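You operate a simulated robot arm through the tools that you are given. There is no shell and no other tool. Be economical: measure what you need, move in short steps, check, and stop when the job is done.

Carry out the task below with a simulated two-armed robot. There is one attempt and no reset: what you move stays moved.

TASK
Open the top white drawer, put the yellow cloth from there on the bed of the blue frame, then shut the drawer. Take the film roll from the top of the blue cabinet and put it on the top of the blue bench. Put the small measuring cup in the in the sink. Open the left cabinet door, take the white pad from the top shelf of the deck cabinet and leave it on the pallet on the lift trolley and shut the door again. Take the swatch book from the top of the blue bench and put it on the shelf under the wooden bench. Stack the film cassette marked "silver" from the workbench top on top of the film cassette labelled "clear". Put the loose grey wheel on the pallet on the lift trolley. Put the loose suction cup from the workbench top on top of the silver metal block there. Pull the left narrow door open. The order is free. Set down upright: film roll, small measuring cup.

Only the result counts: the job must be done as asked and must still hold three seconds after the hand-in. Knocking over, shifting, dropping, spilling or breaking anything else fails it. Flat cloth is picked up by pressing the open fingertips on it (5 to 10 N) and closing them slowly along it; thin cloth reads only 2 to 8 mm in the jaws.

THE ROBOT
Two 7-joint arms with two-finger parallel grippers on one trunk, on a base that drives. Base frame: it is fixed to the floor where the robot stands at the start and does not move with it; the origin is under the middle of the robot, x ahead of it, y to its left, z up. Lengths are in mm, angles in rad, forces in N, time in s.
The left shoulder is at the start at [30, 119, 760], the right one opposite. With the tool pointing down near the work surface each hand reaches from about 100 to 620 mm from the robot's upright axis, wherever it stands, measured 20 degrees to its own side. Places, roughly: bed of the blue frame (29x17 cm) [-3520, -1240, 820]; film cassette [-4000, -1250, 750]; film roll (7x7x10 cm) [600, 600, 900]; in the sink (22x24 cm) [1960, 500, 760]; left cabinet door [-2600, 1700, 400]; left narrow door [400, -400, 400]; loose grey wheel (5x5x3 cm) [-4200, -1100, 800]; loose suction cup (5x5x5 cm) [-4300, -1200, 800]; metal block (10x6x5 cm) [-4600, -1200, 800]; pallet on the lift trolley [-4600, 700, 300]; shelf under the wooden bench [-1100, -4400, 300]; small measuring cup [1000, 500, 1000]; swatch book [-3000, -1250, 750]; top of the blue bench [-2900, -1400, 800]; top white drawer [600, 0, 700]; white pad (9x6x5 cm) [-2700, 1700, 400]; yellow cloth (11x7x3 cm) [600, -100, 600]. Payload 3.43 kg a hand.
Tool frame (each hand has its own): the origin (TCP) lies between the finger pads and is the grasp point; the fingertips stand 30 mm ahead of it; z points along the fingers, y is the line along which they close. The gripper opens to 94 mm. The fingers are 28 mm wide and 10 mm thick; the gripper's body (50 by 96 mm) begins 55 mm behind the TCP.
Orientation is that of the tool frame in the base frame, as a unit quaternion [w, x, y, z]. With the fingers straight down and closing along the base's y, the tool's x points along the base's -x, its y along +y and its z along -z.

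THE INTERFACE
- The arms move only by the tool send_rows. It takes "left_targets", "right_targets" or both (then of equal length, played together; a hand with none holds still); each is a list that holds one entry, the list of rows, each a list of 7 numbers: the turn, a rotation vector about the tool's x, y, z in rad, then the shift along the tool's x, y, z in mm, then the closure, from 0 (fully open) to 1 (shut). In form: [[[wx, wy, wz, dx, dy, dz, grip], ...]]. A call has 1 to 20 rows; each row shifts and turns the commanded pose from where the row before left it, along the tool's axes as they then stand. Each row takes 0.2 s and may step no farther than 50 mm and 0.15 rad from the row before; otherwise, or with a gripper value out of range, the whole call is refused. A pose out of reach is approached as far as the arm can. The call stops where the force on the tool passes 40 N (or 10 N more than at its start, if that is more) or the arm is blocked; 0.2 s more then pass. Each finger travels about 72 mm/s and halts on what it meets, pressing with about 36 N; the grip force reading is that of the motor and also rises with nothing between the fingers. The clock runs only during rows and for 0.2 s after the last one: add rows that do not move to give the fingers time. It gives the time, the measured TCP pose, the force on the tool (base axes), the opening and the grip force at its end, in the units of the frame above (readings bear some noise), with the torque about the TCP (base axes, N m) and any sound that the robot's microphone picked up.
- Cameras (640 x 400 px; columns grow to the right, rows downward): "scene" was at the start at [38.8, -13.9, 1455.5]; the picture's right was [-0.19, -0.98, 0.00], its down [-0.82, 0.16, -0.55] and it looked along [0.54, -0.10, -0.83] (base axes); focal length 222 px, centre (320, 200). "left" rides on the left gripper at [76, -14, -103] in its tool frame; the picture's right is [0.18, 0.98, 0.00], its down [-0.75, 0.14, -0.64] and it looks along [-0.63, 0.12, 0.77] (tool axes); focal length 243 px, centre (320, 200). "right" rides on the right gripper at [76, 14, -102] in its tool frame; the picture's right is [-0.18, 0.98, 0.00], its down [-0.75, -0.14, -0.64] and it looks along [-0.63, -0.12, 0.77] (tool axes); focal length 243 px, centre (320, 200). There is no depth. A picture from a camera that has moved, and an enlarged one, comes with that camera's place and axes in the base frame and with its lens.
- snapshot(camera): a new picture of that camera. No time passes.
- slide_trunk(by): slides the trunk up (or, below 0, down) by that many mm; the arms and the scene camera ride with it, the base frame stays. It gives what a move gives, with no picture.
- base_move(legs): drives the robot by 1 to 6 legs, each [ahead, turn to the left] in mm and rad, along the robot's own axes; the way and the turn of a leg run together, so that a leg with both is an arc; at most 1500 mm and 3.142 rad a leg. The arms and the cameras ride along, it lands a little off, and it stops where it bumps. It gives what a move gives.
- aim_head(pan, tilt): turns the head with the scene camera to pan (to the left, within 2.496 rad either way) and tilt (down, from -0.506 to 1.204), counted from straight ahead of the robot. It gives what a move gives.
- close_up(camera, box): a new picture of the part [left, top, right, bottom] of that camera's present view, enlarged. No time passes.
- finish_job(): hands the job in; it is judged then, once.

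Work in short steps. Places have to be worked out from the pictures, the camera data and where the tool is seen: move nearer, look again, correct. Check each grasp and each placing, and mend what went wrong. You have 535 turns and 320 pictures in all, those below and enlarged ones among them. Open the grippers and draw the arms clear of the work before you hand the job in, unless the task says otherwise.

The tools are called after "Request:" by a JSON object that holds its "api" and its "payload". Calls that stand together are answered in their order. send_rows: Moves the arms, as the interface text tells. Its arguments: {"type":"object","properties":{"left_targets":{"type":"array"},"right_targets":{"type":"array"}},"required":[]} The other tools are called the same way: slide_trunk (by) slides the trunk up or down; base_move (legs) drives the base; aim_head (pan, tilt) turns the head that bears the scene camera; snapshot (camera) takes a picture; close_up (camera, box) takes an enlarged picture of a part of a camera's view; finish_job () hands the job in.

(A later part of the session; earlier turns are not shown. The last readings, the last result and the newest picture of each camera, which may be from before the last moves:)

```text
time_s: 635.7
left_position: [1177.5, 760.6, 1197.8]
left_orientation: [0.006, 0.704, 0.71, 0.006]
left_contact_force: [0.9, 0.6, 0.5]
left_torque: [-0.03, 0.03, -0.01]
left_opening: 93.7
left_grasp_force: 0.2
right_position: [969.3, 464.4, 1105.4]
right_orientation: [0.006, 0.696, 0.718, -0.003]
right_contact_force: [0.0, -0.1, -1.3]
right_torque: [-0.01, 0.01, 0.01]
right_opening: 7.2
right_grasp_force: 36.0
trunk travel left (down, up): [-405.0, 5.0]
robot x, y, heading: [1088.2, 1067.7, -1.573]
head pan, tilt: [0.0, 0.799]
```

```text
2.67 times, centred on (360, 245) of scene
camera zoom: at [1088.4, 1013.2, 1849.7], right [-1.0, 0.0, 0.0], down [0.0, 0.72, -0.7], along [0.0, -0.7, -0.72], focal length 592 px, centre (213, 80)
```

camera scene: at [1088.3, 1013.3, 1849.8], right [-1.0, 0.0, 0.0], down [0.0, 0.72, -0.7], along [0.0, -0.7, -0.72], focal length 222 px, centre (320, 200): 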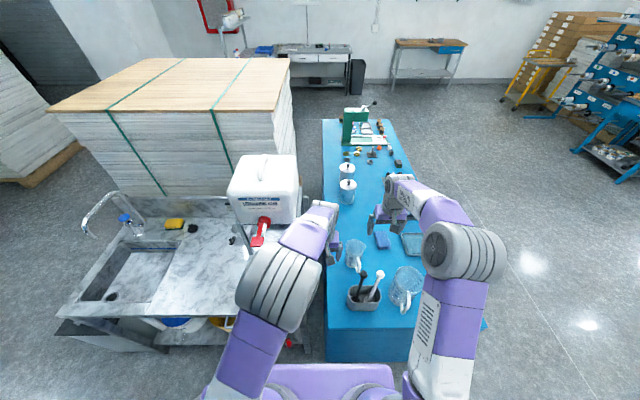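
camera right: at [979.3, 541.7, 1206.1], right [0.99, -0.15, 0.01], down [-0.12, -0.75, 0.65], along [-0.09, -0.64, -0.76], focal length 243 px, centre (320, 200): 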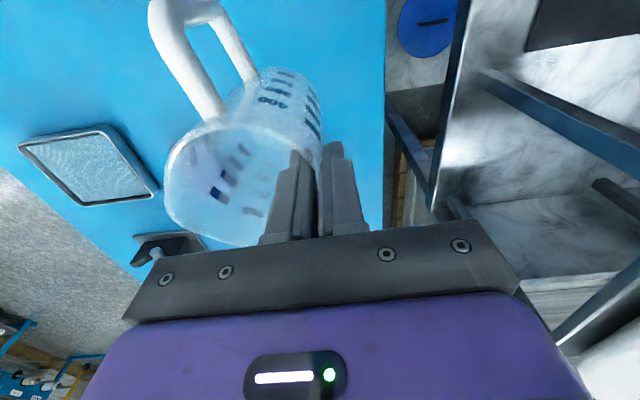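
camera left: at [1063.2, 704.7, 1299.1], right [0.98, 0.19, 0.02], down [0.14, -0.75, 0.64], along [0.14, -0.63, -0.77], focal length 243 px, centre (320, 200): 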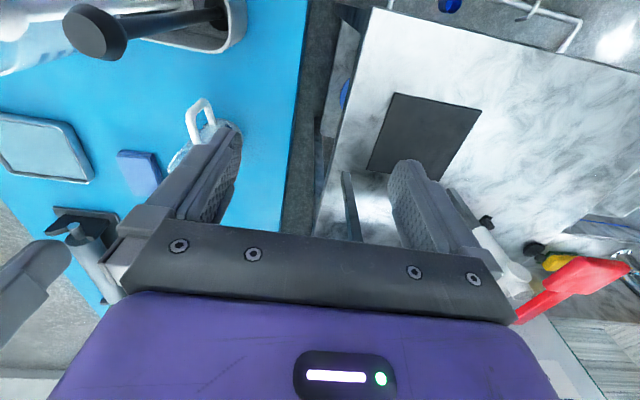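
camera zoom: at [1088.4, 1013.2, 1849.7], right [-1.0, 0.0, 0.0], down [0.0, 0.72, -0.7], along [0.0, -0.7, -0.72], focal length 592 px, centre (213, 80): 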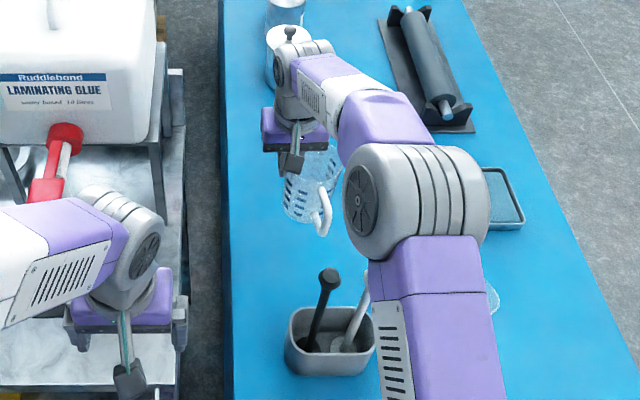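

Cup is held upright. Shift it +x clear of the sticks' line, then back the base away.

Request:
{"api": "send_rows", "payload": {"right_targets": [[[0, 0, 0, 0, 5, -1, 1], [0, 0, 0, 0, 9, -2, 1], [0, 0, 0, 0, 12, -3, 1], [0, 0, 0, 2, 14, -3, 1], [0, 0, 0, 4, 14, -3, 1], [0, 0, 0, 4, 14, -3, 1], [0, 0, 0, 4, 14, -3, 1], [0, 0, 0, 4, 10, -2, 1], [0, 0, 0, 3, 6, 0, 1], [0, 0, 0, 2, 3, 0, 1]]]}}

Request:
{"api": "snapshot", "payload": {"camera": "scene"}}

```text
time_s: 637.9
left_position: [1177.8, 759.9, 1197.2]
left_orientation: [0.006, 0.704, 0.71, 0.007]
left_contact_force: [0.6, -0.1, 0.1]
left_torque: [-0.01, 0.01, 0.02]
left_opening: 93.9
left_grasp_force: 0.1
right_position: [1068.5, 490.3, 1126.5]
right_orientation: [0.006, 0.695, 0.719, -0.003]
right_contact_force: [1.6, 0.3, -1.4]
right_torque: [-0.01, 0.01, 0.0]
right_opening: 7.5
right_grasp_force: 36.1
trunk travel left (down, up): [-405.0, 5.0]
robot x, y, heading: [1088.7, 1065.5, -1.578]
head pan, tilt: [0.0, 0.799]
```

```text
114 pictures are left
camera scene: at [1088.4, 1013.2, 1849.7], right [-1.0, 0.0, 0.0], down [0.0, 0.72, -0.7], along [0.0, -0.7, -0.72], focal length 222 px, centre (320, 200)
```

scene: 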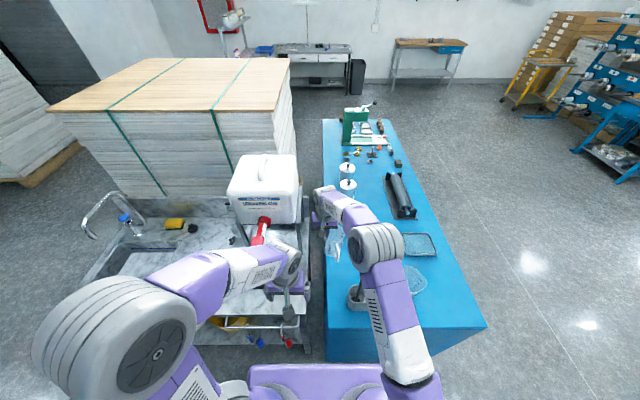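

Elbow is ~1197 high, clear of the sticks. Back the base 250 mm.

Request:
{"api": "base_move", "payload": {"legs": [[-250, 0]]}}

Request:
{"api": "snapshot", "payload": {"camera": "scene"}}

Request:
{"api": "snapshot", "payload": {"camera": "right"}}

```text
time_s: 639.8
left_position: [1180.0, 1011.2, 1197.6]
left_orientation: [0.006, 0.704, 0.71, 0.007]
left_contact_force: [0.5, 0.4, -0.8]
left_torque: [-0.01, 0.01, 0.0]
left_opening: 94.1
left_grasp_force: 0.1
right_position: [1068.9, 742.2, 1124.7]
right_orientation: [0.005, 0.697, 0.717, -0.003]
right_contact_force: [-0.2, 0.4, -0.7]
right_torque: [0.0, -0.03, 0.01]
right_opening: 7.1
right_grasp_force: 35.7
trunk travel left (down, up): [-405.0, 5.0]
robot x, y, heading: [1091.0, 1316.5, -1.581]
head pan, tilt: [0.0, 0.799]
```

```text
113 pictures are left
camera scene: at [1089.3, 1264.7, 1849.7], right [-1.0, 0.01, 0.0], down [0.0, 0.72, -0.7], along [0.0, -0.7, -0.72], focal length 222 px, centre (320, 200)
```

scene: 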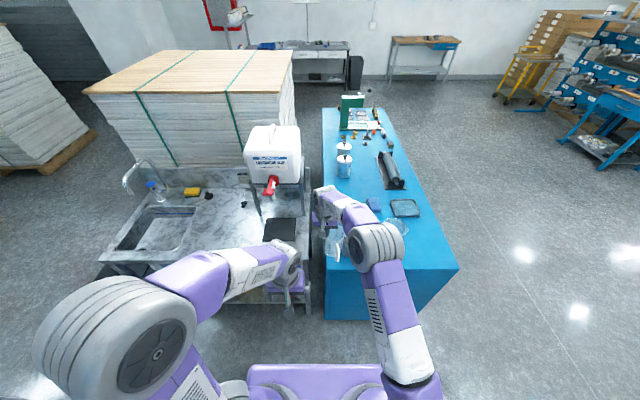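

```text
112 pictures are left
camera right: at [1079.7, 819.9, 1226.3], right [0.99, -0.15, 0.01], down [-0.12, -0.75, 0.65], along [-0.1, -0.64, -0.76], focal length 243 px, centre (320, 200)
```

right: 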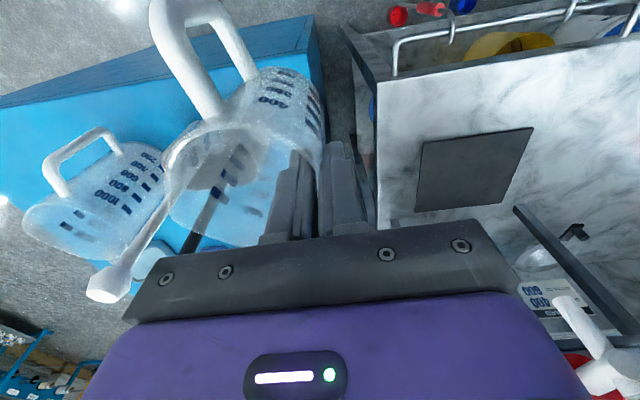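

Cup secure and the sticks undisturbed. Drive around to face the sink.

Request:
{"api": "base_move", "payload": {"legs": [[-100, 0], [0, 1.581], [980, 0], [0, -1.571]]}}

Request:
{"api": "snapshot", "payload": {"camera": "scene"}}

Request:
{"api": "snapshot", "payload": {"camera": "right"}}

```text
time_s: 653.2
left_position: [2140.3, 1153.4, 1197.1]
left_orientation: [0.006, 0.69, 0.723, 0.007]
left_contact_force: [-0.6, 0.1, -0.7]
left_torque: [0.02, -0.01, 0.0]
left_opening: 93.9
left_grasp_force: 0.2
right_position: [2040.9, 878.6, 1124.9]
right_orientation: [0.006, 0.682, 0.732, -0.003]
right_contact_force: [0.4, -1.0, -1.6]
right_torque: [0.02, -0.01, 0.03]
right_opening: 7.1
right_grasp_force: 36.1
trunk travel left (down, up): [-405.0, 5.0]
robot x, y, heading: [2041.6, 1455.1, -1.537]
head pan, tilt: [0.0, 0.799]
```

```text
111 pictures are left
camera scene: at [2041.6, 1401.7, 1849.7], right [-1.0, -0.03, 0.0], down [-0.02, 0.72, -0.7], along [0.02, -0.7, -0.72], focal length 222 px, centre (320, 200)
```

scene: 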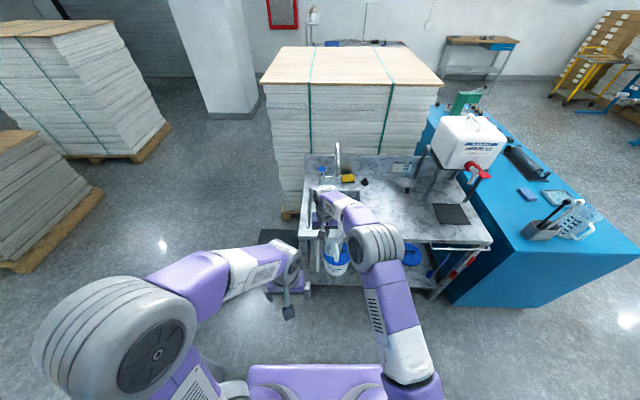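

```text
110 pictures are left
camera right: at [2049.3, 956.7, 1226.3], right [0.99, -0.12, 0.01], down [-0.09, -0.75, 0.65], along [-0.07, -0.65, -0.76], focal length 243 px, centre (320, 200)
```

right: 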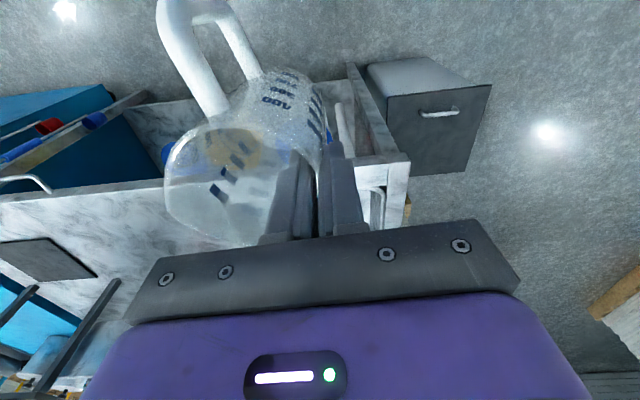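

Request:
{"api": "base_move", "payload": {"legs": [[0, -0.034], [280, 0]]}}

Request:
{"api": "snapshot", "payload": {"camera": "scene"}}

Request:
{"api": "snapshot", "payload": {"camera": "right"}}

Request:
{"api": "snapshot", "payload": {"camera": "left"}}

```text
time_s: 655.5
left_position: [2130.4, 871.2, 1197.0]
left_orientation: [0.005, 0.703, 0.711, 0.007]
left_contact_force: [-0.4, -0.2, 0.1]
left_torque: [0.01, -0.02, -0.02]
left_opening: 94.2
left_grasp_force: 0.0
right_position: [2023.0, 602.4, 1125.3]
right_orientation: [0.005, 0.694, 0.72, -0.003]
right_contact_force: [-0.8, 0.5, -0.8]
right_torque: [-0.02, -0.07, 0.01]
right_opening: 7.4
right_grasp_force: 35.8
trunk travel left (down, up): [-405.0, 5.0]
robot x, y, heading: [2041.2, 1175.9, -1.567]
head pan, tilt: [0.0, 0.799]
```

```text
109 pictures are left
camera scene: at [2040.0, 1125.2, 1849.7], right [-1.0, 0.0, 0.0], down [0.0, 0.72, -0.7], along [0.0, -0.7, -0.72], focal length 222 px, centre (320, 200)
```

scene: 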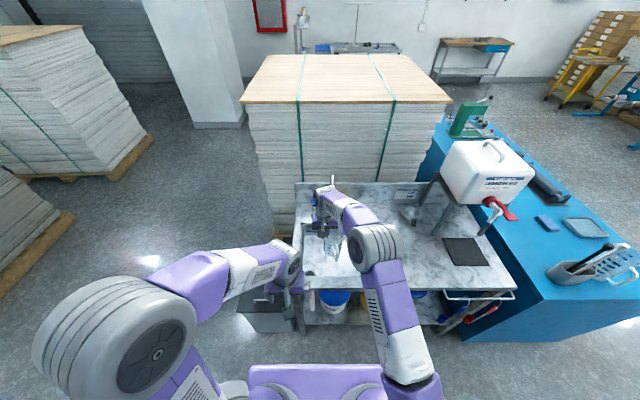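

```text
108 pictures are left
camera right: at [2032.6, 680.2, 1226.4], right [0.99, -0.15, 0.01], down [-0.12, -0.75, 0.65], along [-0.09, -0.64, -0.76], focal length 243 px, centre (320, 200)
```

right: 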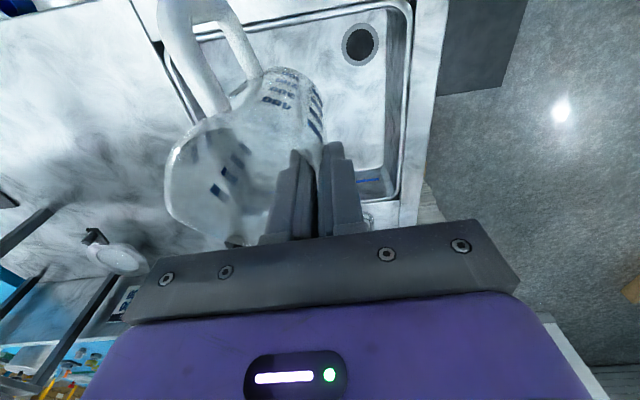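

```text
107 pictures are left
camera left: at [2113.3, 947.7, 1299.9], right [0.98, 0.2, 0.02], down [0.14, -0.75, 0.64], along [0.14, -0.63, -0.77], focal length 243 px, centre (320, 200)
```

left: 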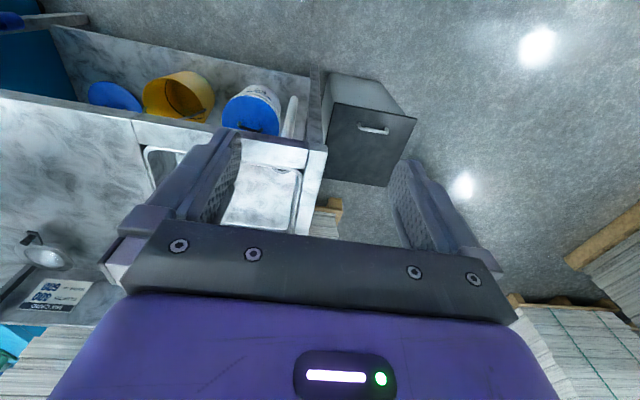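

Request:
{"api": "close_up", "payload": {"camera": "scene", "box": [280, 160, 440, 300]}}

Request:
{"api": "close_up", "payload": {"camera": "right", "box": [140, 0, 460, 260]}}

```text
2.86 times, centred on (360, 230) of scene
camera zoom: at [2040.0, 1125.2, 1849.7], right [-1.0, 0.0, 0.0], down [0.0, 0.72, -0.7], along [0.0, -0.7, -0.72], focal length 634 px, centre (206, 114)
```

zoom: 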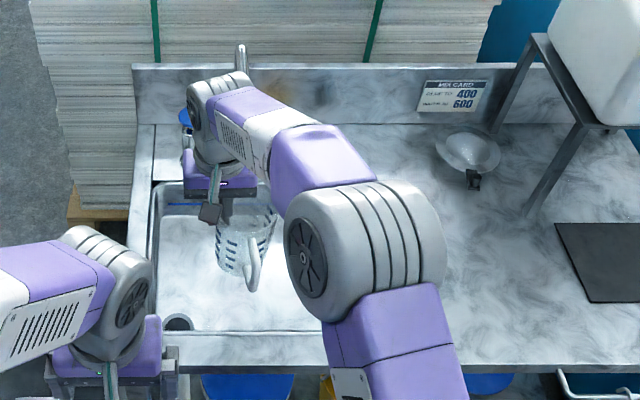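

```text
1.54 times, centred on (300, 130) of right
camera zoom: at [2032.6, 680.2, 1226.4], right [0.99, -0.15, 0.01], down [-0.12, -0.75, 0.65], along [-0.09, -0.64, -0.76], focal length 373 px, centre (351, 308)
```

zoom: 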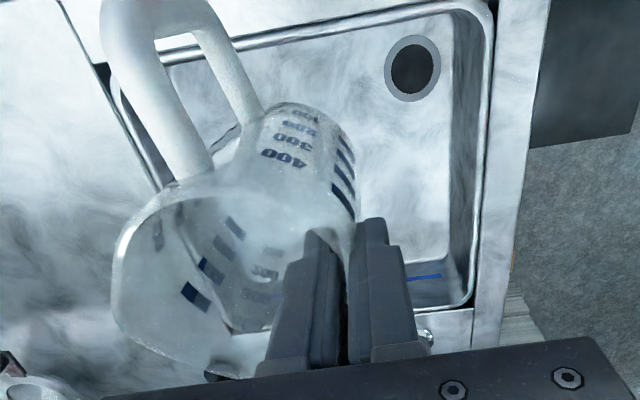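

The faucet spout may overhang the basin; shift the right hand 110 mm to −x to see it.

Request:
{"api": "send_rows", "payload": {"right_targets": [[[0, 0, 0, 0, -5, 0, 1], [0, 0, 0, 0, -10, 0, 1], [0, 0, 0, 0, -15, 0, 1], [0, 0, 0, 0, -15, 0, 1], [0, 0, 0, 0, -15, 0, 1], [0, 0, 0, 0, -15, 0, 1], [0, 0, 0, 0, -15, 0, 1], [0, 0, 0, 0, -10, 0, 1], [0, 0, 0, 0, -6, 0, 1], [0, 0, 0, 0, -3, 0, 1]]]}}

Request:
{"api": "close_up", "payload": {"camera": "scene", "box": [280, 160, 440, 300]}}

Request:
{"api": "snapshot", "payload": {"camera": "right"}}

```text
time_s: 657.7
left_position: [2131.0, 872.1, 1196.1]
left_orientation: [0.005, 0.703, 0.711, 0.007]
left_contact_force: [-0.1, 0.3, 0.3]
left_torque: [0.01, 0.03, -0.01]
left_opening: 94.1
left_grasp_force: 0.0
right_position: [1912.7, 599.6, 1123.5]
right_orientation: [0.005, 0.695, 0.719, -0.003]
right_contact_force: [0.6, -0.2, 0.1]
right_torque: [-0.01, -0.04, 0.02]
right_opening: 7.4
right_grasp_force: 35.9
trunk travel left (down, up): [-405.0, 5.0]
robot x, y, heading: [2041.3, 1175.5, -1.578]
head pan, tilt: [0.0, 0.799]
```

```text
2.86 times, centred on (360, 230) of scene
camera zoom: at [2039.8, 1125.0, 1849.7], right [-1.0, 0.0, 0.0], down [0.0, 0.72, -0.7], along [0.0, -0.7, -0.72], focal length 634 px, centre (206, 114)
```

zoom: 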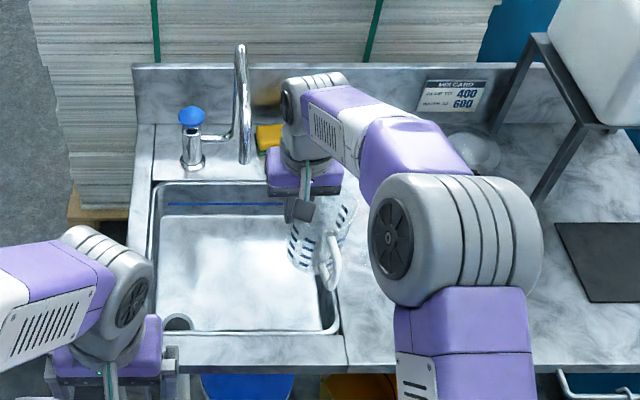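

```text
103 pictures are left
camera right: at [1923.1, 676.6, 1225.7], right [0.99, -0.15, 0.01], down [-0.12, -0.75, 0.65], along [-0.09, -0.64, -0.76], focal length 243 px, centre (320, 200)
```

right: 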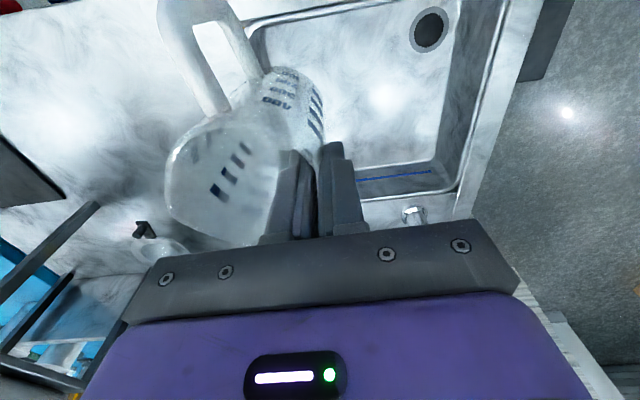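

Spout is now visible near x≈1980. Back up 200 mm to triangulate its tip accurately.

Request:
{"api": "base_move", "payload": {"legs": [[-200, 0]]}}

Request:
{"api": "close_up", "payload": {"camera": "scene", "box": [280, 130, 400, 260]}}

```text
time_s: 659.3
left_position: [2131.8, 1070.5, 1198.5]
left_orientation: [0.005, 0.701, 0.713, 0.006]
left_contact_force: [-0.4, 0.0, 1.2]
left_torque: [-0.04, 0.0, -0.04]
left_opening: 94.1
left_grasp_force: 0.0
right_position: [1915.6, 795.5, 1124.4]
right_orientation: [0.006, 0.693, 0.721, -0.003]
right_contact_force: [-0.2, -0.6, -0.3]
right_torque: [0.01, -0.05, 0.0]
right_opening: 7.3
right_grasp_force: 35.7
trunk travel left (down, up): [-405.0, 5.0]
robot x, y, heading: [2039.9, 1374.5, -1.563]
head pan, tilt: [0.0, 0.799]
```

```text
3.08 times, centred on (340, 195) of scene
camera zoom: at [2039.7, 1323.2, 1849.7], right [-1.0, 0.0, 0.0], down [0.0, 0.72, -0.7], along [0.0, -0.7, -0.72], focal length 683 px, centre (258, 215)
```

zoom: 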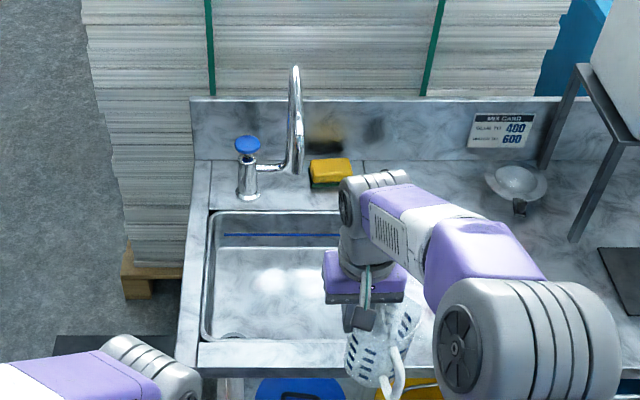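

Request:
{"api": "close_up", "payload": {"camera": "scene", "box": [315, 135, 365, 200]}}

```text
6.15 times, centred on (340, 168) of scene
camera zoom: at [2039.7, 1323.2, 1849.7], right [-1.0, 0.0, 0.0], down [0.0, 0.72, -0.7], along [0.0, -0.7, -0.72], focal length 1365 px, centre (197, 400)
```

zoom: 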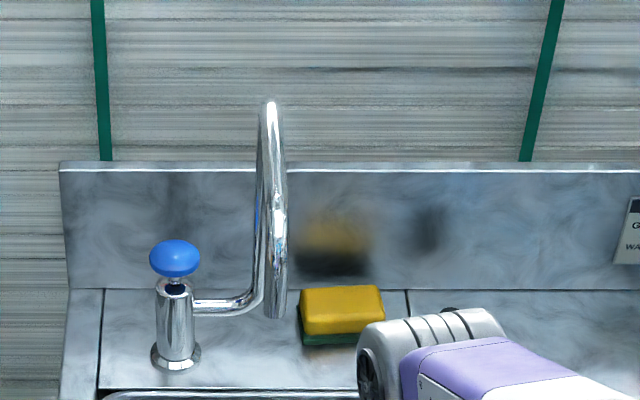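

Spout tip at ≈(1978, 500, 1098). Target cup centre (1888, 555) in the basin's right-front area, i.e. TCP ≈(1931, 553). Drive forward 240 mm.

Request:
{"api": "base_move", "payload": {"legs": [[240, -0.008]]}}

Request:
{"api": "send_rows", "payload": {"right_targets": [[[0, 0, 0, 0, 4, 0, 1], [0, 0, 0, 0, 6, 0, 1], [0, 0, 0, 0, 4, 0, 1], [0, 0, 0, 0, 2, 0, 1]]]}}

Request:
{"api": "snapshot", "payload": {"camera": "right"}}

Request:
{"api": "close_up", "payload": {"camera": "scene", "box": [280, 160, 440, 300]}}

```text
time_s: 661.1
left_position: [2129.1, 835.5, 1197.4]
left_orientation: [0.005, 0.704, 0.71, 0.007]
left_contact_force: [0.9, 0.5, 0.3]
left_torque: [0.01, 0.01, 0.01]
left_opening: 94.0
left_grasp_force: 0.1
right_position: [1909.4, 562.3, 1123.5]
right_orientation: [0.005, 0.696, 0.718, -0.002]
right_contact_force: [1.1, 0.1, -1.2]
right_torque: [-0.03, -0.05, 0.03]
right_opening: 7.2
right_grasp_force: 36.0
trunk travel left (down, up): [-405.0, 5.0]
robot x, y, heading: [2039.7, 1140.0, -1.575]
head pan, tilt: [0.0, 0.799]
```

```text
time_s: 662.1
left_position: [2129.4, 833.8, 1197.2]
left_orientation: [0.004, 0.704, 0.71, 0.007]
left_contact_force: [-0.8, -0.4, 0.4]
left_torque: [0.0, 0.0, -0.03]
left_opening: 93.9
left_grasp_force: 0.0
right_position: [1927.6, 562.5, 1123.6]
right_orientation: [0.006, 0.696, 0.718, -0.003]
right_contact_force: [-0.7, -0.5, -1.1]
right_torque: [0.0, -0.04, 0.02]
right_opening: 7.2
right_grasp_force: 36.5
trunk travel left (down, up): [-405.0, 5.0]
robot x, y, heading: [2036.5, 1140.1, -1.574]
head pan, tilt: [0.0, 0.799]
```

```text
100 pictures are left
camera right: at [1937.7, 640.9, 1225.5], right [0.99, -0.15, 0.01], down [-0.12, -0.75, 0.65], along [-0.1, -0.64, -0.76], focal length 243 px, centre (320, 200)
```

right: 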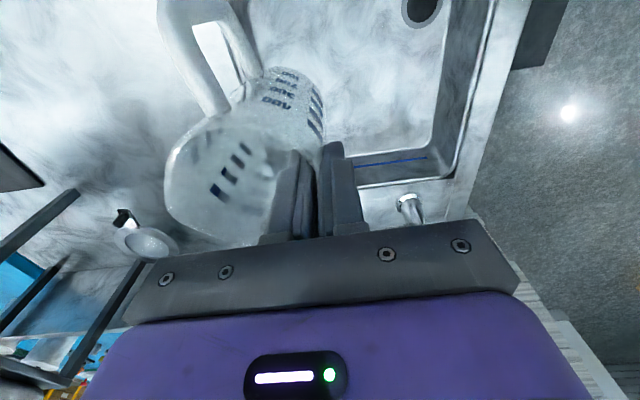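

```text
2.86 times, centred on (360, 230) of scene
camera zoom: at [2039.5, 1088.2, 1849.7], right [-1.0, 0.0, 0.0], down [0.0, 0.72, -0.7], along [0.0, -0.7, -0.72], focal length 634 px, centre (206, 114)
```

zoom: 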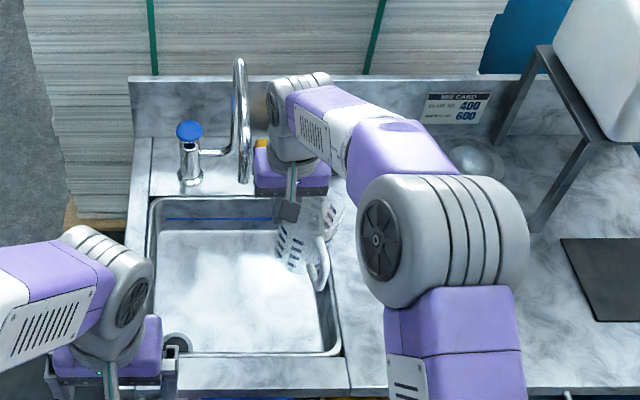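

Align y to ≈555 and descend until the cup's bottom is at rim level, then check clearances.

Request:
{"api": "send_rows", "payload": {"right_targets": [[[0, 0, 0, -4, 1, 4, 1], [0, 0, 0, -4, 1, 8, 1], [0, 0, 0, 0, 0, 12, 1], [0, 0, 0, 0, 0, 15, 1], [0, 0, 0, 0, 0, 15, 1], [0, 0, 0, 0, 0, 15, 1], [0, 0, 0, 0, 0, 15, 1], [0, 0, 0, 0, 0, 15, 1], [0, 0, 0, 0, 0, 12, 1], [0, 0, 0, 0, 0, 8, 1], [0, 0, 0, 0, 0, 4, 1]]]}}

Request:
{"api": "snapshot", "payload": {"camera": "right"}}

Request:
{"api": "close_up", "payload": {"camera": "scene", "box": [280, 160, 440, 300]}}

```text
time_s: 664.5
left_position: [2129.0, 835.3, 1197.5]
left_orientation: [0.005, 0.704, 0.71, 0.007]
left_contact_force: [0.9, 0.7, 0.6]
left_torque: [-0.02, 0.02, -0.01]
left_opening: 94.0
left_grasp_force: 0.0
right_position: [1929.6, 551.5, 1001.3]
right_orientation: [0.006, 0.696, 0.718, -0.003]
right_contact_force: [-0.8, -0.5, -0.3]
right_torque: [0.01, 0.01, -0.01]
right_opening: 7.4
right_grasp_force: 35.8
trunk travel left (down, up): [-405.0, 5.0]
robot x, y, heading: [2041.7, 1137.9, -1.575]
head pan, tilt: [0.0, 0.799]
```

```text
98 pictures are left
camera right: at [1940.0, 631.0, 1102.4], right [0.99, -0.15, 0.01], down [-0.12, -0.75, 0.65], along [-0.1, -0.64, -0.76], focal length 243 px, centre (320, 200)
```

right: 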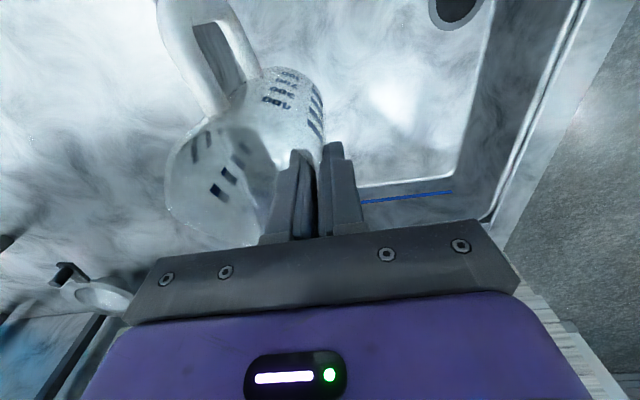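

```text
2.86 times, centred on (360, 230) of scene
camera zoom: at [2039.4, 1087.9, 1849.7], right [-1.0, 0.0, 0.0], down [0.0, 0.72, -0.7], along [0.0, -0.7, -0.72], focal length 634 px, centre (206, 114)
```

zoom: 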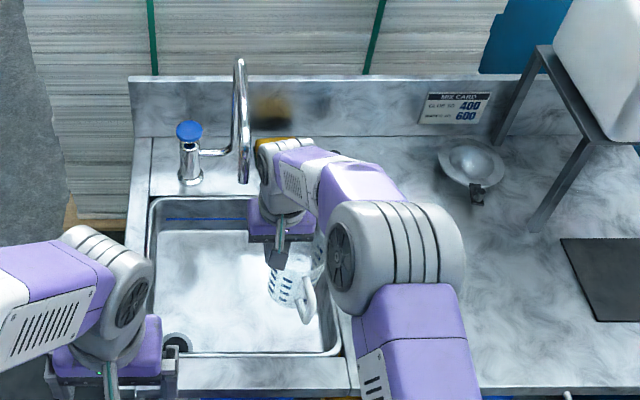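

Clearances look good. Continue down to touch the basin floor.

Request:
{"api": "send_rows", "payload": {"right_targets": [[[0, 0, 0, 0, 0, 5, 1], [0, 0, 0, 0, 0, 10, 1], [0, 0, 0, 0, 0, 14, 1], [0, 0, 0, 0, 0, 14, 1], [0, 0, 0, 0, 0, 12, 1], [0, 0, 0, 0, 0, 10, 1], [0, 0, 0, 0, 0, 8, 1], [0, 0, 0, 0, 0, 5, 1], [0, 0, 0, 0, 0, 4, 1], [0, 0, 0, 0, 0, 3, 1], [0, 0, 0, 0, 0, 3, 1]]]}}

Request:
{"api": "snapshot", "payload": {"camera": "right"}}

Request:
{"api": "close_up", "payload": {"camera": "scene", "box": [280, 160, 440, 300]}}

```text
time_s: 666.9
left_position: [2128.5, 834.0, 1197.1]
left_orientation: [0.006, 0.704, 0.71, 0.007]
left_contact_force: [0.2, -0.1, 0.2]
left_torque: [0.0, -0.03, -0.02]
left_opening: 94.4
left_grasp_force: 0.1
right_position: [1928.6, 552.5, 913.7]
right_orientation: [0.006, 0.696, 0.718, -0.003]
right_contact_force: [-0.2, 0.2, -0.2]
right_torque: [0.0, -0.02, -0.03]
right_opening: 7.4
right_grasp_force: 36.2
trunk travel left (down, up): [-405.0, 5.0]
robot x, y, heading: [2042.2, 1138.6, -1.576]
head pan, tilt: [0.0, 0.799]
```

```text
96 pictures are left
camera right: at [1940.1, 629.9, 1014.8], right [0.99, -0.15, 0.01], down [-0.12, -0.75, 0.65], along [-0.1, -0.64, -0.76], focal length 243 px, centre (320, 200)
```

right: 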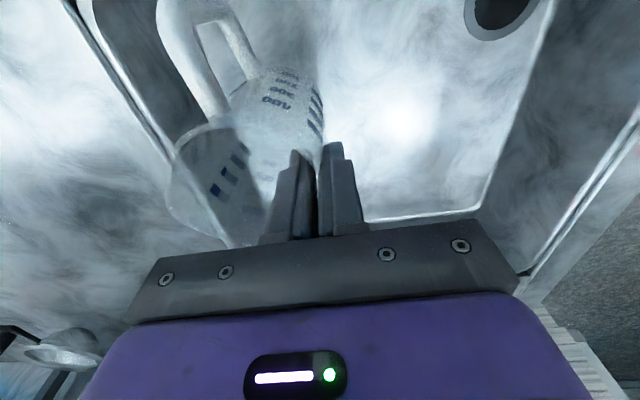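

```text
2.86 times, centred on (360, 230) of scene
camera zoom: at [2039.4, 1087.9, 1849.7], right [-1.0, 0.0, 0.0], down [0.0, 0.72, -0.7], along [0.0, -0.7, -0.72], focal length 634 px, centre (206, 114)
```

zoom: 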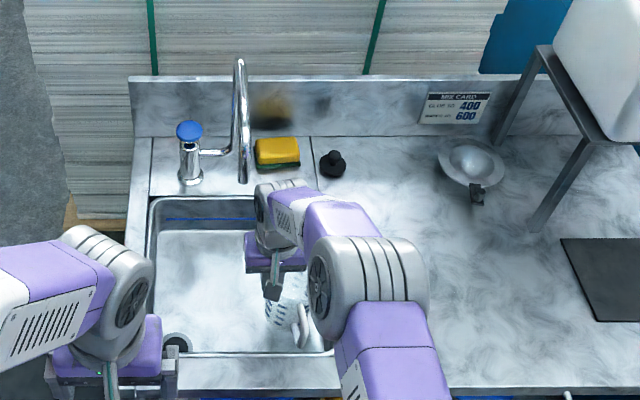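

Request:
{"api": "send_rows", "payload": {"right_targets": [[[0, 0, 0, 0, 4, 3, 1], [0, 0, 0, 0, 2, 3, 1], [0, 0, 0, 0, 0, 3, 1], [0, 0, 0, 0, 0, 3, 1], [0, 0, 0, 0, 0, 3, 1], [0, 0, 0, 0, 0, 2, 1], [0, 0, 0, 0, 0, 2, 1]]]}}

```text
time_s: 668.5
left_position: [2128.9, 834.7, 1196.7]
left_orientation: [0.006, 0.704, 0.71, 0.007]
left_contact_force: [-0.7, 0.4, -0.1]
left_torque: [-0.01, -0.01, 0.01]
left_opening: 93.9
left_grasp_force: 0.1
right_position: [1936.3, 552.2, 894.7]
right_orientation: [0.005, 0.696, 0.718, -0.003]
right_contact_force: [-0.5, -0.1, -0.6]
right_torque: [-0.03, -0.03, -0.03]
right_opening: 7.0
right_grasp_force: 35.7
trunk travel left (down, up): [-405.0, 5.0]
robot x, y, heading: [2040.0, 1134.4, -1.574]
head pan, tilt: [0.0, 0.799]
```

Request:
{"api": "send_rows", "payload": {"right_targets": [[[0, 0, 0, 0, 0, 2, 1], [0, 0, 0, 0, 0, 2, 1], [0, 0, 0, 0, 0, 2, 1], [0, 0, 0, 0, 0, 2, 1], [0, 0, 0, 0, 0, 2, 1], [0, 0, 0, 0, 0, 0, 1]]]}}

Request:
{"api": "snapshot", "payload": {"camera": "right"}}

```text
time_s: 669.9
left_position: [2128.5, 834.1, 1197.7]
left_orientation: [0.005, 0.704, 0.71, 0.007]
left_contact_force: [-0.7, -0.3, -0.8]
left_torque: [-0.02, 0.01, -0.02]
left_opening: 94.1
left_grasp_force: 0.0
right_position: [1934.6, 552.8, 884.4]
right_orientation: [0.005, 0.696, 0.718, -0.003]
right_contact_force: [-0.6, -0.4, -0.8]
right_torque: [0.0, -0.01, -0.01]
right_opening: 7.4
right_grasp_force: 35.8
trunk travel left (down, up): [-405.0, 5.0]
robot x, y, heading: [2038.3, 1136.6, -1.572]
head pan, tilt: [0.0, 0.799]
```

```text
94 pictures are left
camera right: at [1946.1, 630.7, 985.6], right [0.99, -0.15, 0.01], down [-0.12, -0.75, 0.65], along [-0.1, -0.64, -0.76], focal length 243 px, centre (320, 200)
```

right: 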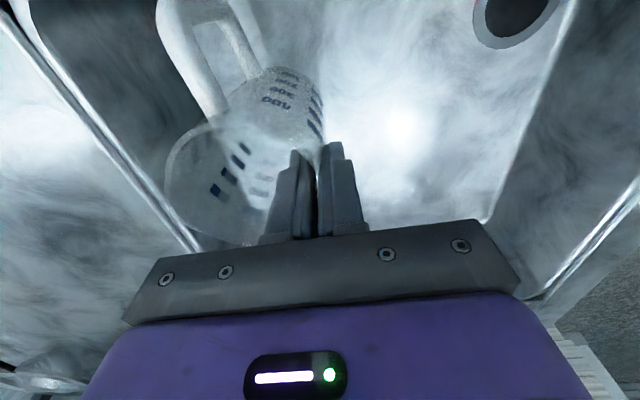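

Request:
{"api": "send_rows", "payload": {"right_targets": [[[0, 0, 0, 0, 0, 3, 1], [0, 0, 0, 0, 0, 3, 1], [0, 0, 0, 0, 0, 3, 1], [0, 0, 0, 0, 0, 3, 1], [0, 0, 0, 0, 0, 2, 1], [0, 0, 0, 0, 0, 2, 1], [0, 0, 0, 0, 0, 2, 1], [0, 0, 0, 0, 0, 0, 1]]]}}

```text
time_s: 671.7
left_position: [2130.8, 838.1, 1197.8]
left_orientation: [0.007, 0.704, 0.71, 0.006]
left_contact_force: [0.3, 0.6, -0.8]
left_torque: [0.01, -0.03, -0.02]
left_opening: 93.7
left_grasp_force: 0.1
right_position: [1937.6, 551.4, 869.4]
right_orientation: [0.008, 0.696, 0.718, -0.007]
right_contact_force: [10.3, -2.4, 34.7]
right_torque: [-0.18, 0.73, 0.0]
right_opening: 7.5
right_grasp_force: 35.7
trunk travel left (down, up): [-405.0, 5.0]
robot x, y, heading: [2037.6, 1138.5, -1.571]
head pan, tilt: [0.0, 0.799]
```

Floor contact. Ease 4 mm, open the fingers slowly and rise.

Request:
{"api": "send_rows", "payload": {"right_targets": [[[0, 0, 0, 0, 0, -2, 1], [0, 0, 0, 0, 0, -2, 1], [0, 0, 0, 0, 0, 0, 1], [0, 0, 0, 0, 0, 0, 0.9], [0, 0, 0, 0, 0, 0, 0.82], [0, 0, 0, 0, 0, 0, 0.76], [0, 0, 0, 0, 0, 0, 0.72]]]}}

Request:
{"api": "snapshot", "payload": {"camera": "right"}}

```text
time_s: 673.3
left_position: [2129.8, 835.9, 1198.1]
left_orientation: [0.005, 0.704, 0.71, 0.007]
left_contact_force: [-0.6, 0.5, -0.3]
left_torque: [0.02, 0.03, 0.0]
left_opening: 93.9
left_grasp_force: 0.0
right_position: [1936.4, 551.8, 869.8]
right_orientation: [0.006, 0.696, 0.718, -0.004]
right_contact_force: [-0.9, 0.0, -0.3]
right_torque: [0.0, 0.0, 0.01]
right_opening: 26.5
right_grasp_force: 0.1
trunk travel left (down, up): [-405.0, 5.0]
robot x, y, heading: [2040.5, 1139.3, -1.575]
head pan, tilt: [0.0, 0.799]
```

```text
93 pictures are left
camera right: at [1946.8, 629.8, 971.4], right [0.99, -0.15, 0.01], down [-0.12, -0.75, 0.65], along [-0.1, -0.64, -0.76], focal length 243 px, centre (320, 200)
```

right: 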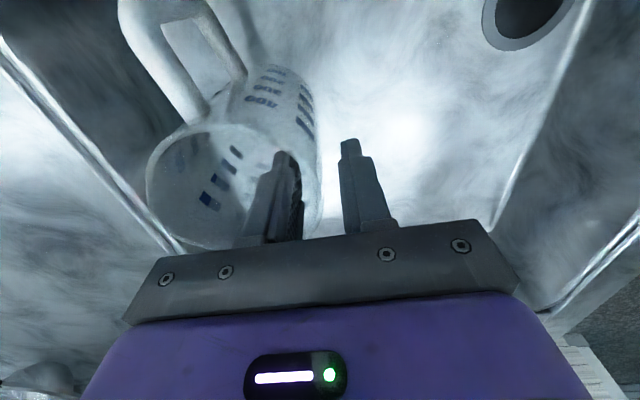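

Released, standing. Raise the hand straight up.

Request:
{"api": "send_rows", "payload": {"right_targets": [[[0, 0, 0, 0, 0, -8, 0.7], [0, 0, 0, 0, 0, -15, 0.7], [0, 0, 0, 0, 0, -20, 0.7], [0, 0, 0, 0, 0, -30, 0.7], [0, 0, 0, 0, 0, -40, 0.7], [0, 0, 0, 0, 0, -40, 0.7], [0, 0, 0, 0, 0, -40, 0.7], [0, 0, 0, 0, 0, -40, 0.7], [0, 0, 0, 0, 0, -20, 0.7]]]}}

Request:
{"api": "snapshot", "payload": {"camera": "right"}}

```text
time_s: 675.3
left_position: [2128.7, 835.0, 1197.8]
left_orientation: [0.006, 0.705, 0.709, 0.007]
left_contact_force: [0.7, 0.2, 0.7]
left_torque: [-0.01, 0.03, 0.0]
left_opening: 93.9
left_grasp_force: 0.1
right_position: [1935.0, 555.3, 1122.1]
right_orientation: [0.006, 0.696, 0.718, -0.003]
right_contact_force: [-0.1, -0.5, -0.1]
right_torque: [0.0, -0.04, -0.01]
right_opening: 27.8
right_grasp_force: 0.1
trunk travel left (down, up): [-405.0, 5.0]
robot x, y, heading: [2037.5, 1137.5, -1.579]
head pan, tilt: [0.0, 0.799]
```

```text
92 pictures are left
camera right: at [1946.1, 632.8, 1223.8], right [0.99, -0.15, 0.01], down [-0.12, -0.75, 0.65], along [-0.1, -0.64, -0.76], focal length 243 px, centre (320, 200)
```

right: 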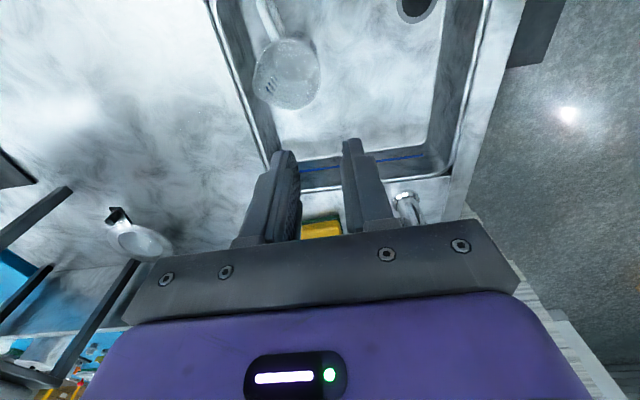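

Cup stands upright in the sink. Now drive around to the front of the blue cabinet for the narrow door.

Request:
{"api": "base_move", "payload": {"legs": [[-300, 0], [0, -1.563], [1500, 0], [760, 0]]}}

Request:
{"api": "base_move", "payload": {"legs": [[0, 1.571], [1500, 0], [480, 0], [0, 1.571]]}}

Request:
{"api": "slide_trunk", "payload": {"by": -400}}

Request:
{"api": "aim_head", "payload": {"pan": -0.1, "tilt": 0.7}}

Request:
{"api": "snapshot", "payload": {"camera": "scene"}}

```text
time_s: 692.0
left_position: [-540.3, 1346.0, 1198.0]
left_orientation: [0.008, 1.0, 0.011, 0.001]
left_contact_force: [0.8, -0.9, 0.7]
left_torque: [0.01, 0.02, 0.01]
left_opening: 93.6
left_grasp_force: 0.0
right_position: [-824.0, 1537.5, 1122.5]
right_orientation: [0.002, 1.0, 0.022, -0.006]
right_contact_force: [-0.5, 0.7, -0.2]
right_torque: [-0.01, 0.0, 0.0]
right_opening: 28.1
right_grasp_force: 0.2
trunk travel left (down, up): [-405.0, 5.0]
robot x, y, heading: [-235.1, 1440.0, -3.13]
head pan, tilt: [0.0, 0.799]
```

```text
time_s: 709.4
left_position: [59.3, -420.8, 1195.9]
left_orientation: [-0.002, -0.015, 1.0, 0.009]
left_contact_force: [-0.3, 0.7, 0.4]
left_torque: [-0.02, -0.04, -0.01]
left_opening: 94.0
left_grasp_force: 0.0
right_position: [344.9, -609.7, 1122.7]
right_orientation: [0.005, -0.026, 1.0, 0.001]
right_contact_force: [-1.3, -0.4, -0.7]
right_torque: [0.0, 0.02, 0.0]
right_opening: 28.0
right_grasp_force: 0.1
trunk travel left (down, up): [-405.0, 5.0]
robot x, y, heading: [-241.6, -522.2, 0.02]
head pan, tilt: [0.0, 0.799]
```

```text
time_s: 713.2
left_position: [58.8, -421.8, 797.9]
left_orientation: [-0.001, -0.015, 1.0, 0.009]
left_contact_force: [0.7, -0.6, -0.3]
left_torque: [0.03, -0.01, 0.02]
left_opening: 93.9
left_grasp_force: 0.0
right_position: [344.1, -609.1, 722.4]
right_orientation: [0.006, -0.027, 1.0, 0.003]
right_contact_force: [0.0, 0.1, 0.0]
right_torque: [0.0, -0.02, 0.0]
right_opening: 28.2
right_grasp_force: 0.1
trunk travel left (down, up): [-5.0, 405.0]
robot x, y, heading: [-244.6, -517.6, 0.022]
head pan, tilt: [0.0, 0.799]
```

```text
time_s: 713.9
left_position: [59.8, -422.6, 798.1]
left_orientation: [-0.001, -0.014, 1.0, 0.01]
left_contact_force: [-0.4, 0.6, 0.2]
left_torque: [0.0, -0.01, 0.01]
left_opening: 94.1
left_grasp_force: 0.1
right_position: [345.3, -609.7, 720.7]
right_orientation: [0.006, -0.026, 1.0, 0.002]
right_contact_force: [0.1, 0.0, -0.1]
right_torque: [0.02, 0.0, -0.03]
right_opening: 28.2
right_grasp_force: 0.1
trunk travel left (down, up): [-5.0, 405.0]
robot x, y, heading: [-242.3, -519.8, 0.018]
head pan, tilt: [-0.099, 0.7]
```

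```text
91 pictures are left
camera scene: at [-188.1, -525.7, 1457.9], right [-0.08, -1.0, 0.0], down [-0.64, 0.05, -0.76], along [0.76, -0.06, -0.64], focal length 222 px, centre (320, 200)
```

scene: 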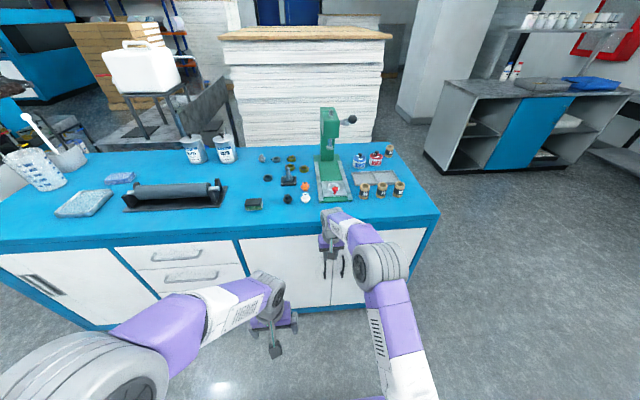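

Retract the right hand slightly, then tilt it to point ahead and look at the handles.

Request:
{"api": "send_rows", "payload": {"right_targets": [[[0, 0, 0, 30, 0, 0, 0.5], [0, 0, 0, 30, 0, 0, 0.3], [0, -0.15, 0, 10, 0, 15, 0], [0, -0.15, 0, 0, 0, 15, 0], [0, -0.15, 0, 0, 0, 15, 0], [0, -0.15, 0, 5, 0, 10, 0], [0, -0.15, 0, 10, 0, 0, 0], [0, -0.15, 0, 10, 0, 0, 0], [0, -0.15, 0, 10, 0, 0, 0], [0, -0.15, 0, 10, 0, 0, 0], [0, -0.15, 0, 10, 0, 0, 0], [0, -0.13, 0, 10, 0, 0, 0]]]}}

Request:
{"api": "snapshot", "payload": {"camera": "right"}}

Request:
{"api": "snapshot", "payload": {"camera": "scene"}}

```text
time_s: 716.5
left_position: [60.3, -422.5, 797.4]
left_orientation: [0.0, -0.014, 1.0, 0.009]
left_contact_force: [-0.2, -0.9, -1.7]
left_torque: [-0.04, 0.03, -0.01]
left_opening: 93.9
left_grasp_force: 0.1
right_position: [249.1, -615.8, 617.4]
right_orientation: [0.679, -0.019, 0.734, 0.019]
right_contact_force: [0.2, 0.5, -0.6]
right_torque: [-0.01, 0.03, -0.01]
right_opening: 94.1
right_grasp_force: 0.1
trunk travel left (down, up): [-5.0, 405.0]
robot x, y, heading: [-243.1, -517.1, 0.022]
head pan, tilt: [-0.099, 0.7]
```

```text
90 pictures are left
camera right: at [139.6, -606.4, 549.8], right [-0.04, 0.98, 0.19], down [-0.57, -0.17, 0.8], along [0.82, -0.08, 0.57], focal length 243 px, centre (320, 200)
```

right: 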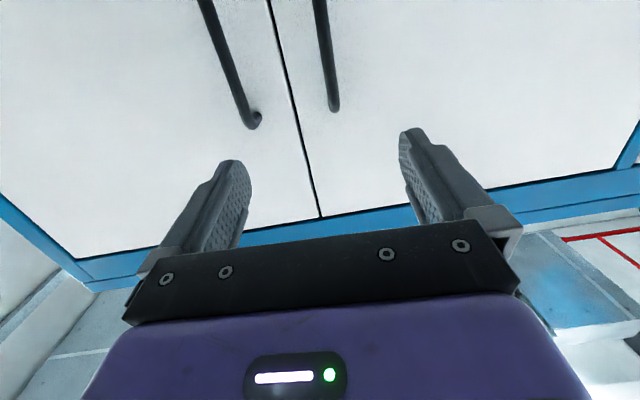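

```text
89 pictures are left
camera scene: at [-188.0, -525.9, 1458.0], right [-0.08, -1.0, 0.0], down [-0.64, 0.05, -0.76], along [0.76, -0.06, -0.64], focal length 222 px, centre (320, 200)
```

scene: 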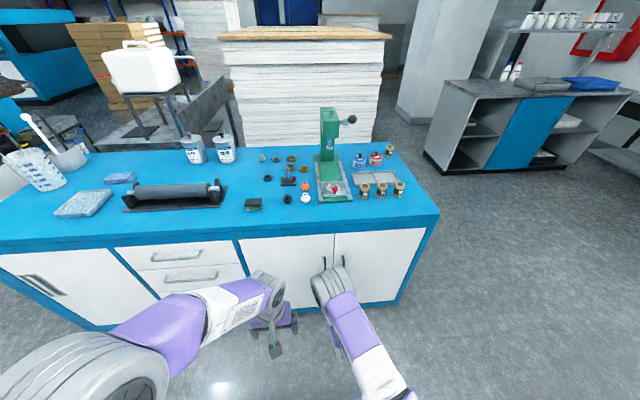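

Left door's handle: y≈−597, z≈530–618. Align and approach with fingers narrowed.

Request:
{"api": "send_rows", "payload": {"right_targets": [[[0, 0, 0, 20, 10, 10, 0.3], [0, 0, 0, 20, 9, 25, 0.5], [0, 0, 0, 5, 0, 30, 0.5], [0, 0, 0, 0, 0, 30, 0.5]]]}}

Request:
{"api": "snapshot", "payload": {"camera": "right"}}

```text
time_s: 717.5
left_position: [59.9, -422.1, 797.3]
left_orientation: [-0.002, -0.015, 1.0, 0.01]
left_contact_force: [0.2, -0.4, 0.7]
left_torque: [0.01, 0.0, 0.04]
left_opening: 93.6
left_grasp_force: 0.1
right_position: [338.9, -589.9, 565.6]
right_orientation: [0.678, -0.018, 0.734, 0.019]
right_contact_force: [0.1, -0.4, 0.5]
right_torque: [0.01, 0.0, -0.04]
right_opening: 47.0
right_grasp_force: 0.0
trunk travel left (down, up): [-5.0, 405.0]
robot x, y, heading: [-242.8, -519.2, 0.019]
head pan, tilt: [-0.099, 0.7]
```

```text
88 pictures are left
camera right: at [230.2, -581.1, 496.9], right [-0.04, 0.98, 0.19], down [-0.57, -0.17, 0.8], along [0.82, -0.08, 0.57], focal length 243 px, centre (320, 200)
```

right: 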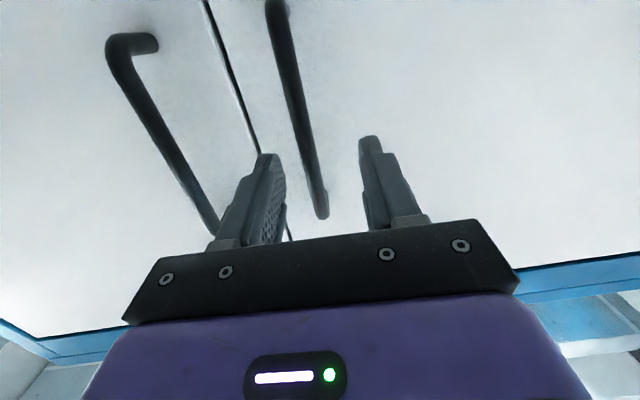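

Bar at x≈378. Advance 32 mm and grip.

Request:
{"api": "send_rows", "payload": {"right_targets": [[[0, 0, 0, 0, -6, 12, 0.5], [0, 0, 0, 0, 0, 12, 0.5], [0, 0, 0, -2, 0, 9, 0.5], [0, 0, 0, 0, 0, 0, 0.65], [0, 0, 0, 0, 0, 0, 0.8], [0, 0, 0, 0, 0, 0, 1], [0, 0, 0, 0, 0, 0, 1], [0, 0, 0, 0, 0, 0, 1]]]}}

Request:
{"api": "snapshot", "payload": {"camera": "right"}}

```text
time_s: 719.3
left_position: [59.0, -423.1, 797.7]
left_orientation: [-0.001, -0.014, 1.0, 0.01]
left_contact_force: [-0.3, 0.3, 1.1]
left_torque: [0.0, -0.01, -0.03]
left_opening: 93.9
left_grasp_force: 0.1
right_position: [372.8, -595.9, 564.6]
right_orientation: [0.678, -0.018, 0.735, 0.019]
right_contact_force: [-1.6, -7.8, 1.1]
right_torque: [-0.29, -0.05, -0.05]
right_opening: 15.2
right_grasp_force: 45.6
trunk travel left (down, up): [-5.0, 405.0]
robot x, y, heading: [-243.4, -518.6, 0.016]
head pan, tilt: [-0.099, 0.7]
```

```text
87 pictures are left
camera right: at [263.5, -586.2, 496.2], right [-0.03, 0.98, 0.19], down [-0.57, -0.17, 0.8], along [0.82, -0.08, 0.57], focal length 243 px, centre (320, 200)
```

right: 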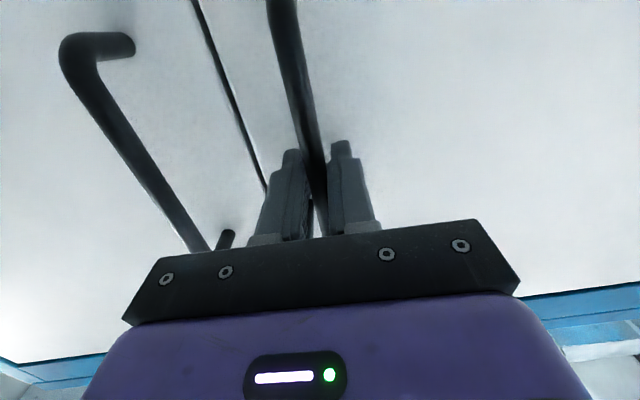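

Bar gripped. Swing the door along its arc.

Request:
{"api": "send_rows", "payload": {"right_targets": [[[0.03, 0, 0, 0, 1.3, -10, 1], [0.03, 0, 0, 0, 1.3, -10, 1], [0.03, 0, 0, 0, 1.3, -10, 1], [0.03, 0, 0, 0, 1.3, -10, 1], [0.03, 0, 0, 0, 1.3, -10, 1], [0.03, 0, 0, 0, 1.3, -10, 1], [0.03, 0, 0, 0, 1.3, -10, 1], [0.03, 0, 0, 0, 1.3, -10, 1], [0.03, 0, 0, 0, 1.3, -10, 1], [0.03, 0, 0, 0, 1.3, -10, 1]]]}}

Request:
{"api": "snapshot", "payload": {"camera": "scene"}}

```text
time_s: 721.2
left_position: [59.3, -421.7, 797.7]
left_orientation: [-0.001, -0.015, 1.0, 0.01]
left_contact_force: [0.1, 0.2, 0.1]
left_torque: [0.02, -0.02, -0.01]
left_opening: 93.9
left_grasp_force: 0.1
right_position: [291.7, -576.1, 566.8]
right_orientation: [0.668, 0.063, 0.739, -0.064]
right_contact_force: [0.3, 3.7, -8.5]
right_torque: [1.01, 0.05, 0.19]
right_opening: 15.3
right_grasp_force: 44.3
trunk travel left (down, up): [-5.0, 405.0]
robot x, y, heading: [-242.2, -517.1, 0.016]
head pan, tilt: [-0.099, 0.7]
stopped in row 9 (right hand): the force on the tool passed its limit at 42 N (the readings are from after the stop); the commanded pose is now the measured one
```

```text
86 pictures are left
camera scene: at [-187.7, -525.6, 1458.3], right [-0.08, -1.0, 0.0], down [-0.64, 0.05, -0.76], along [0.76, -0.06, -0.64], focal length 222 px, centre (320, 200)
```

scene: 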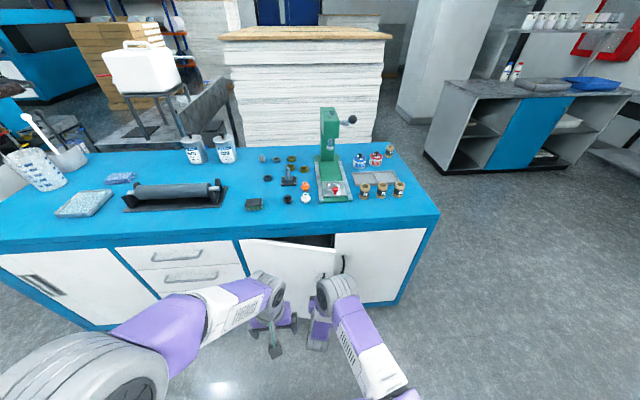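

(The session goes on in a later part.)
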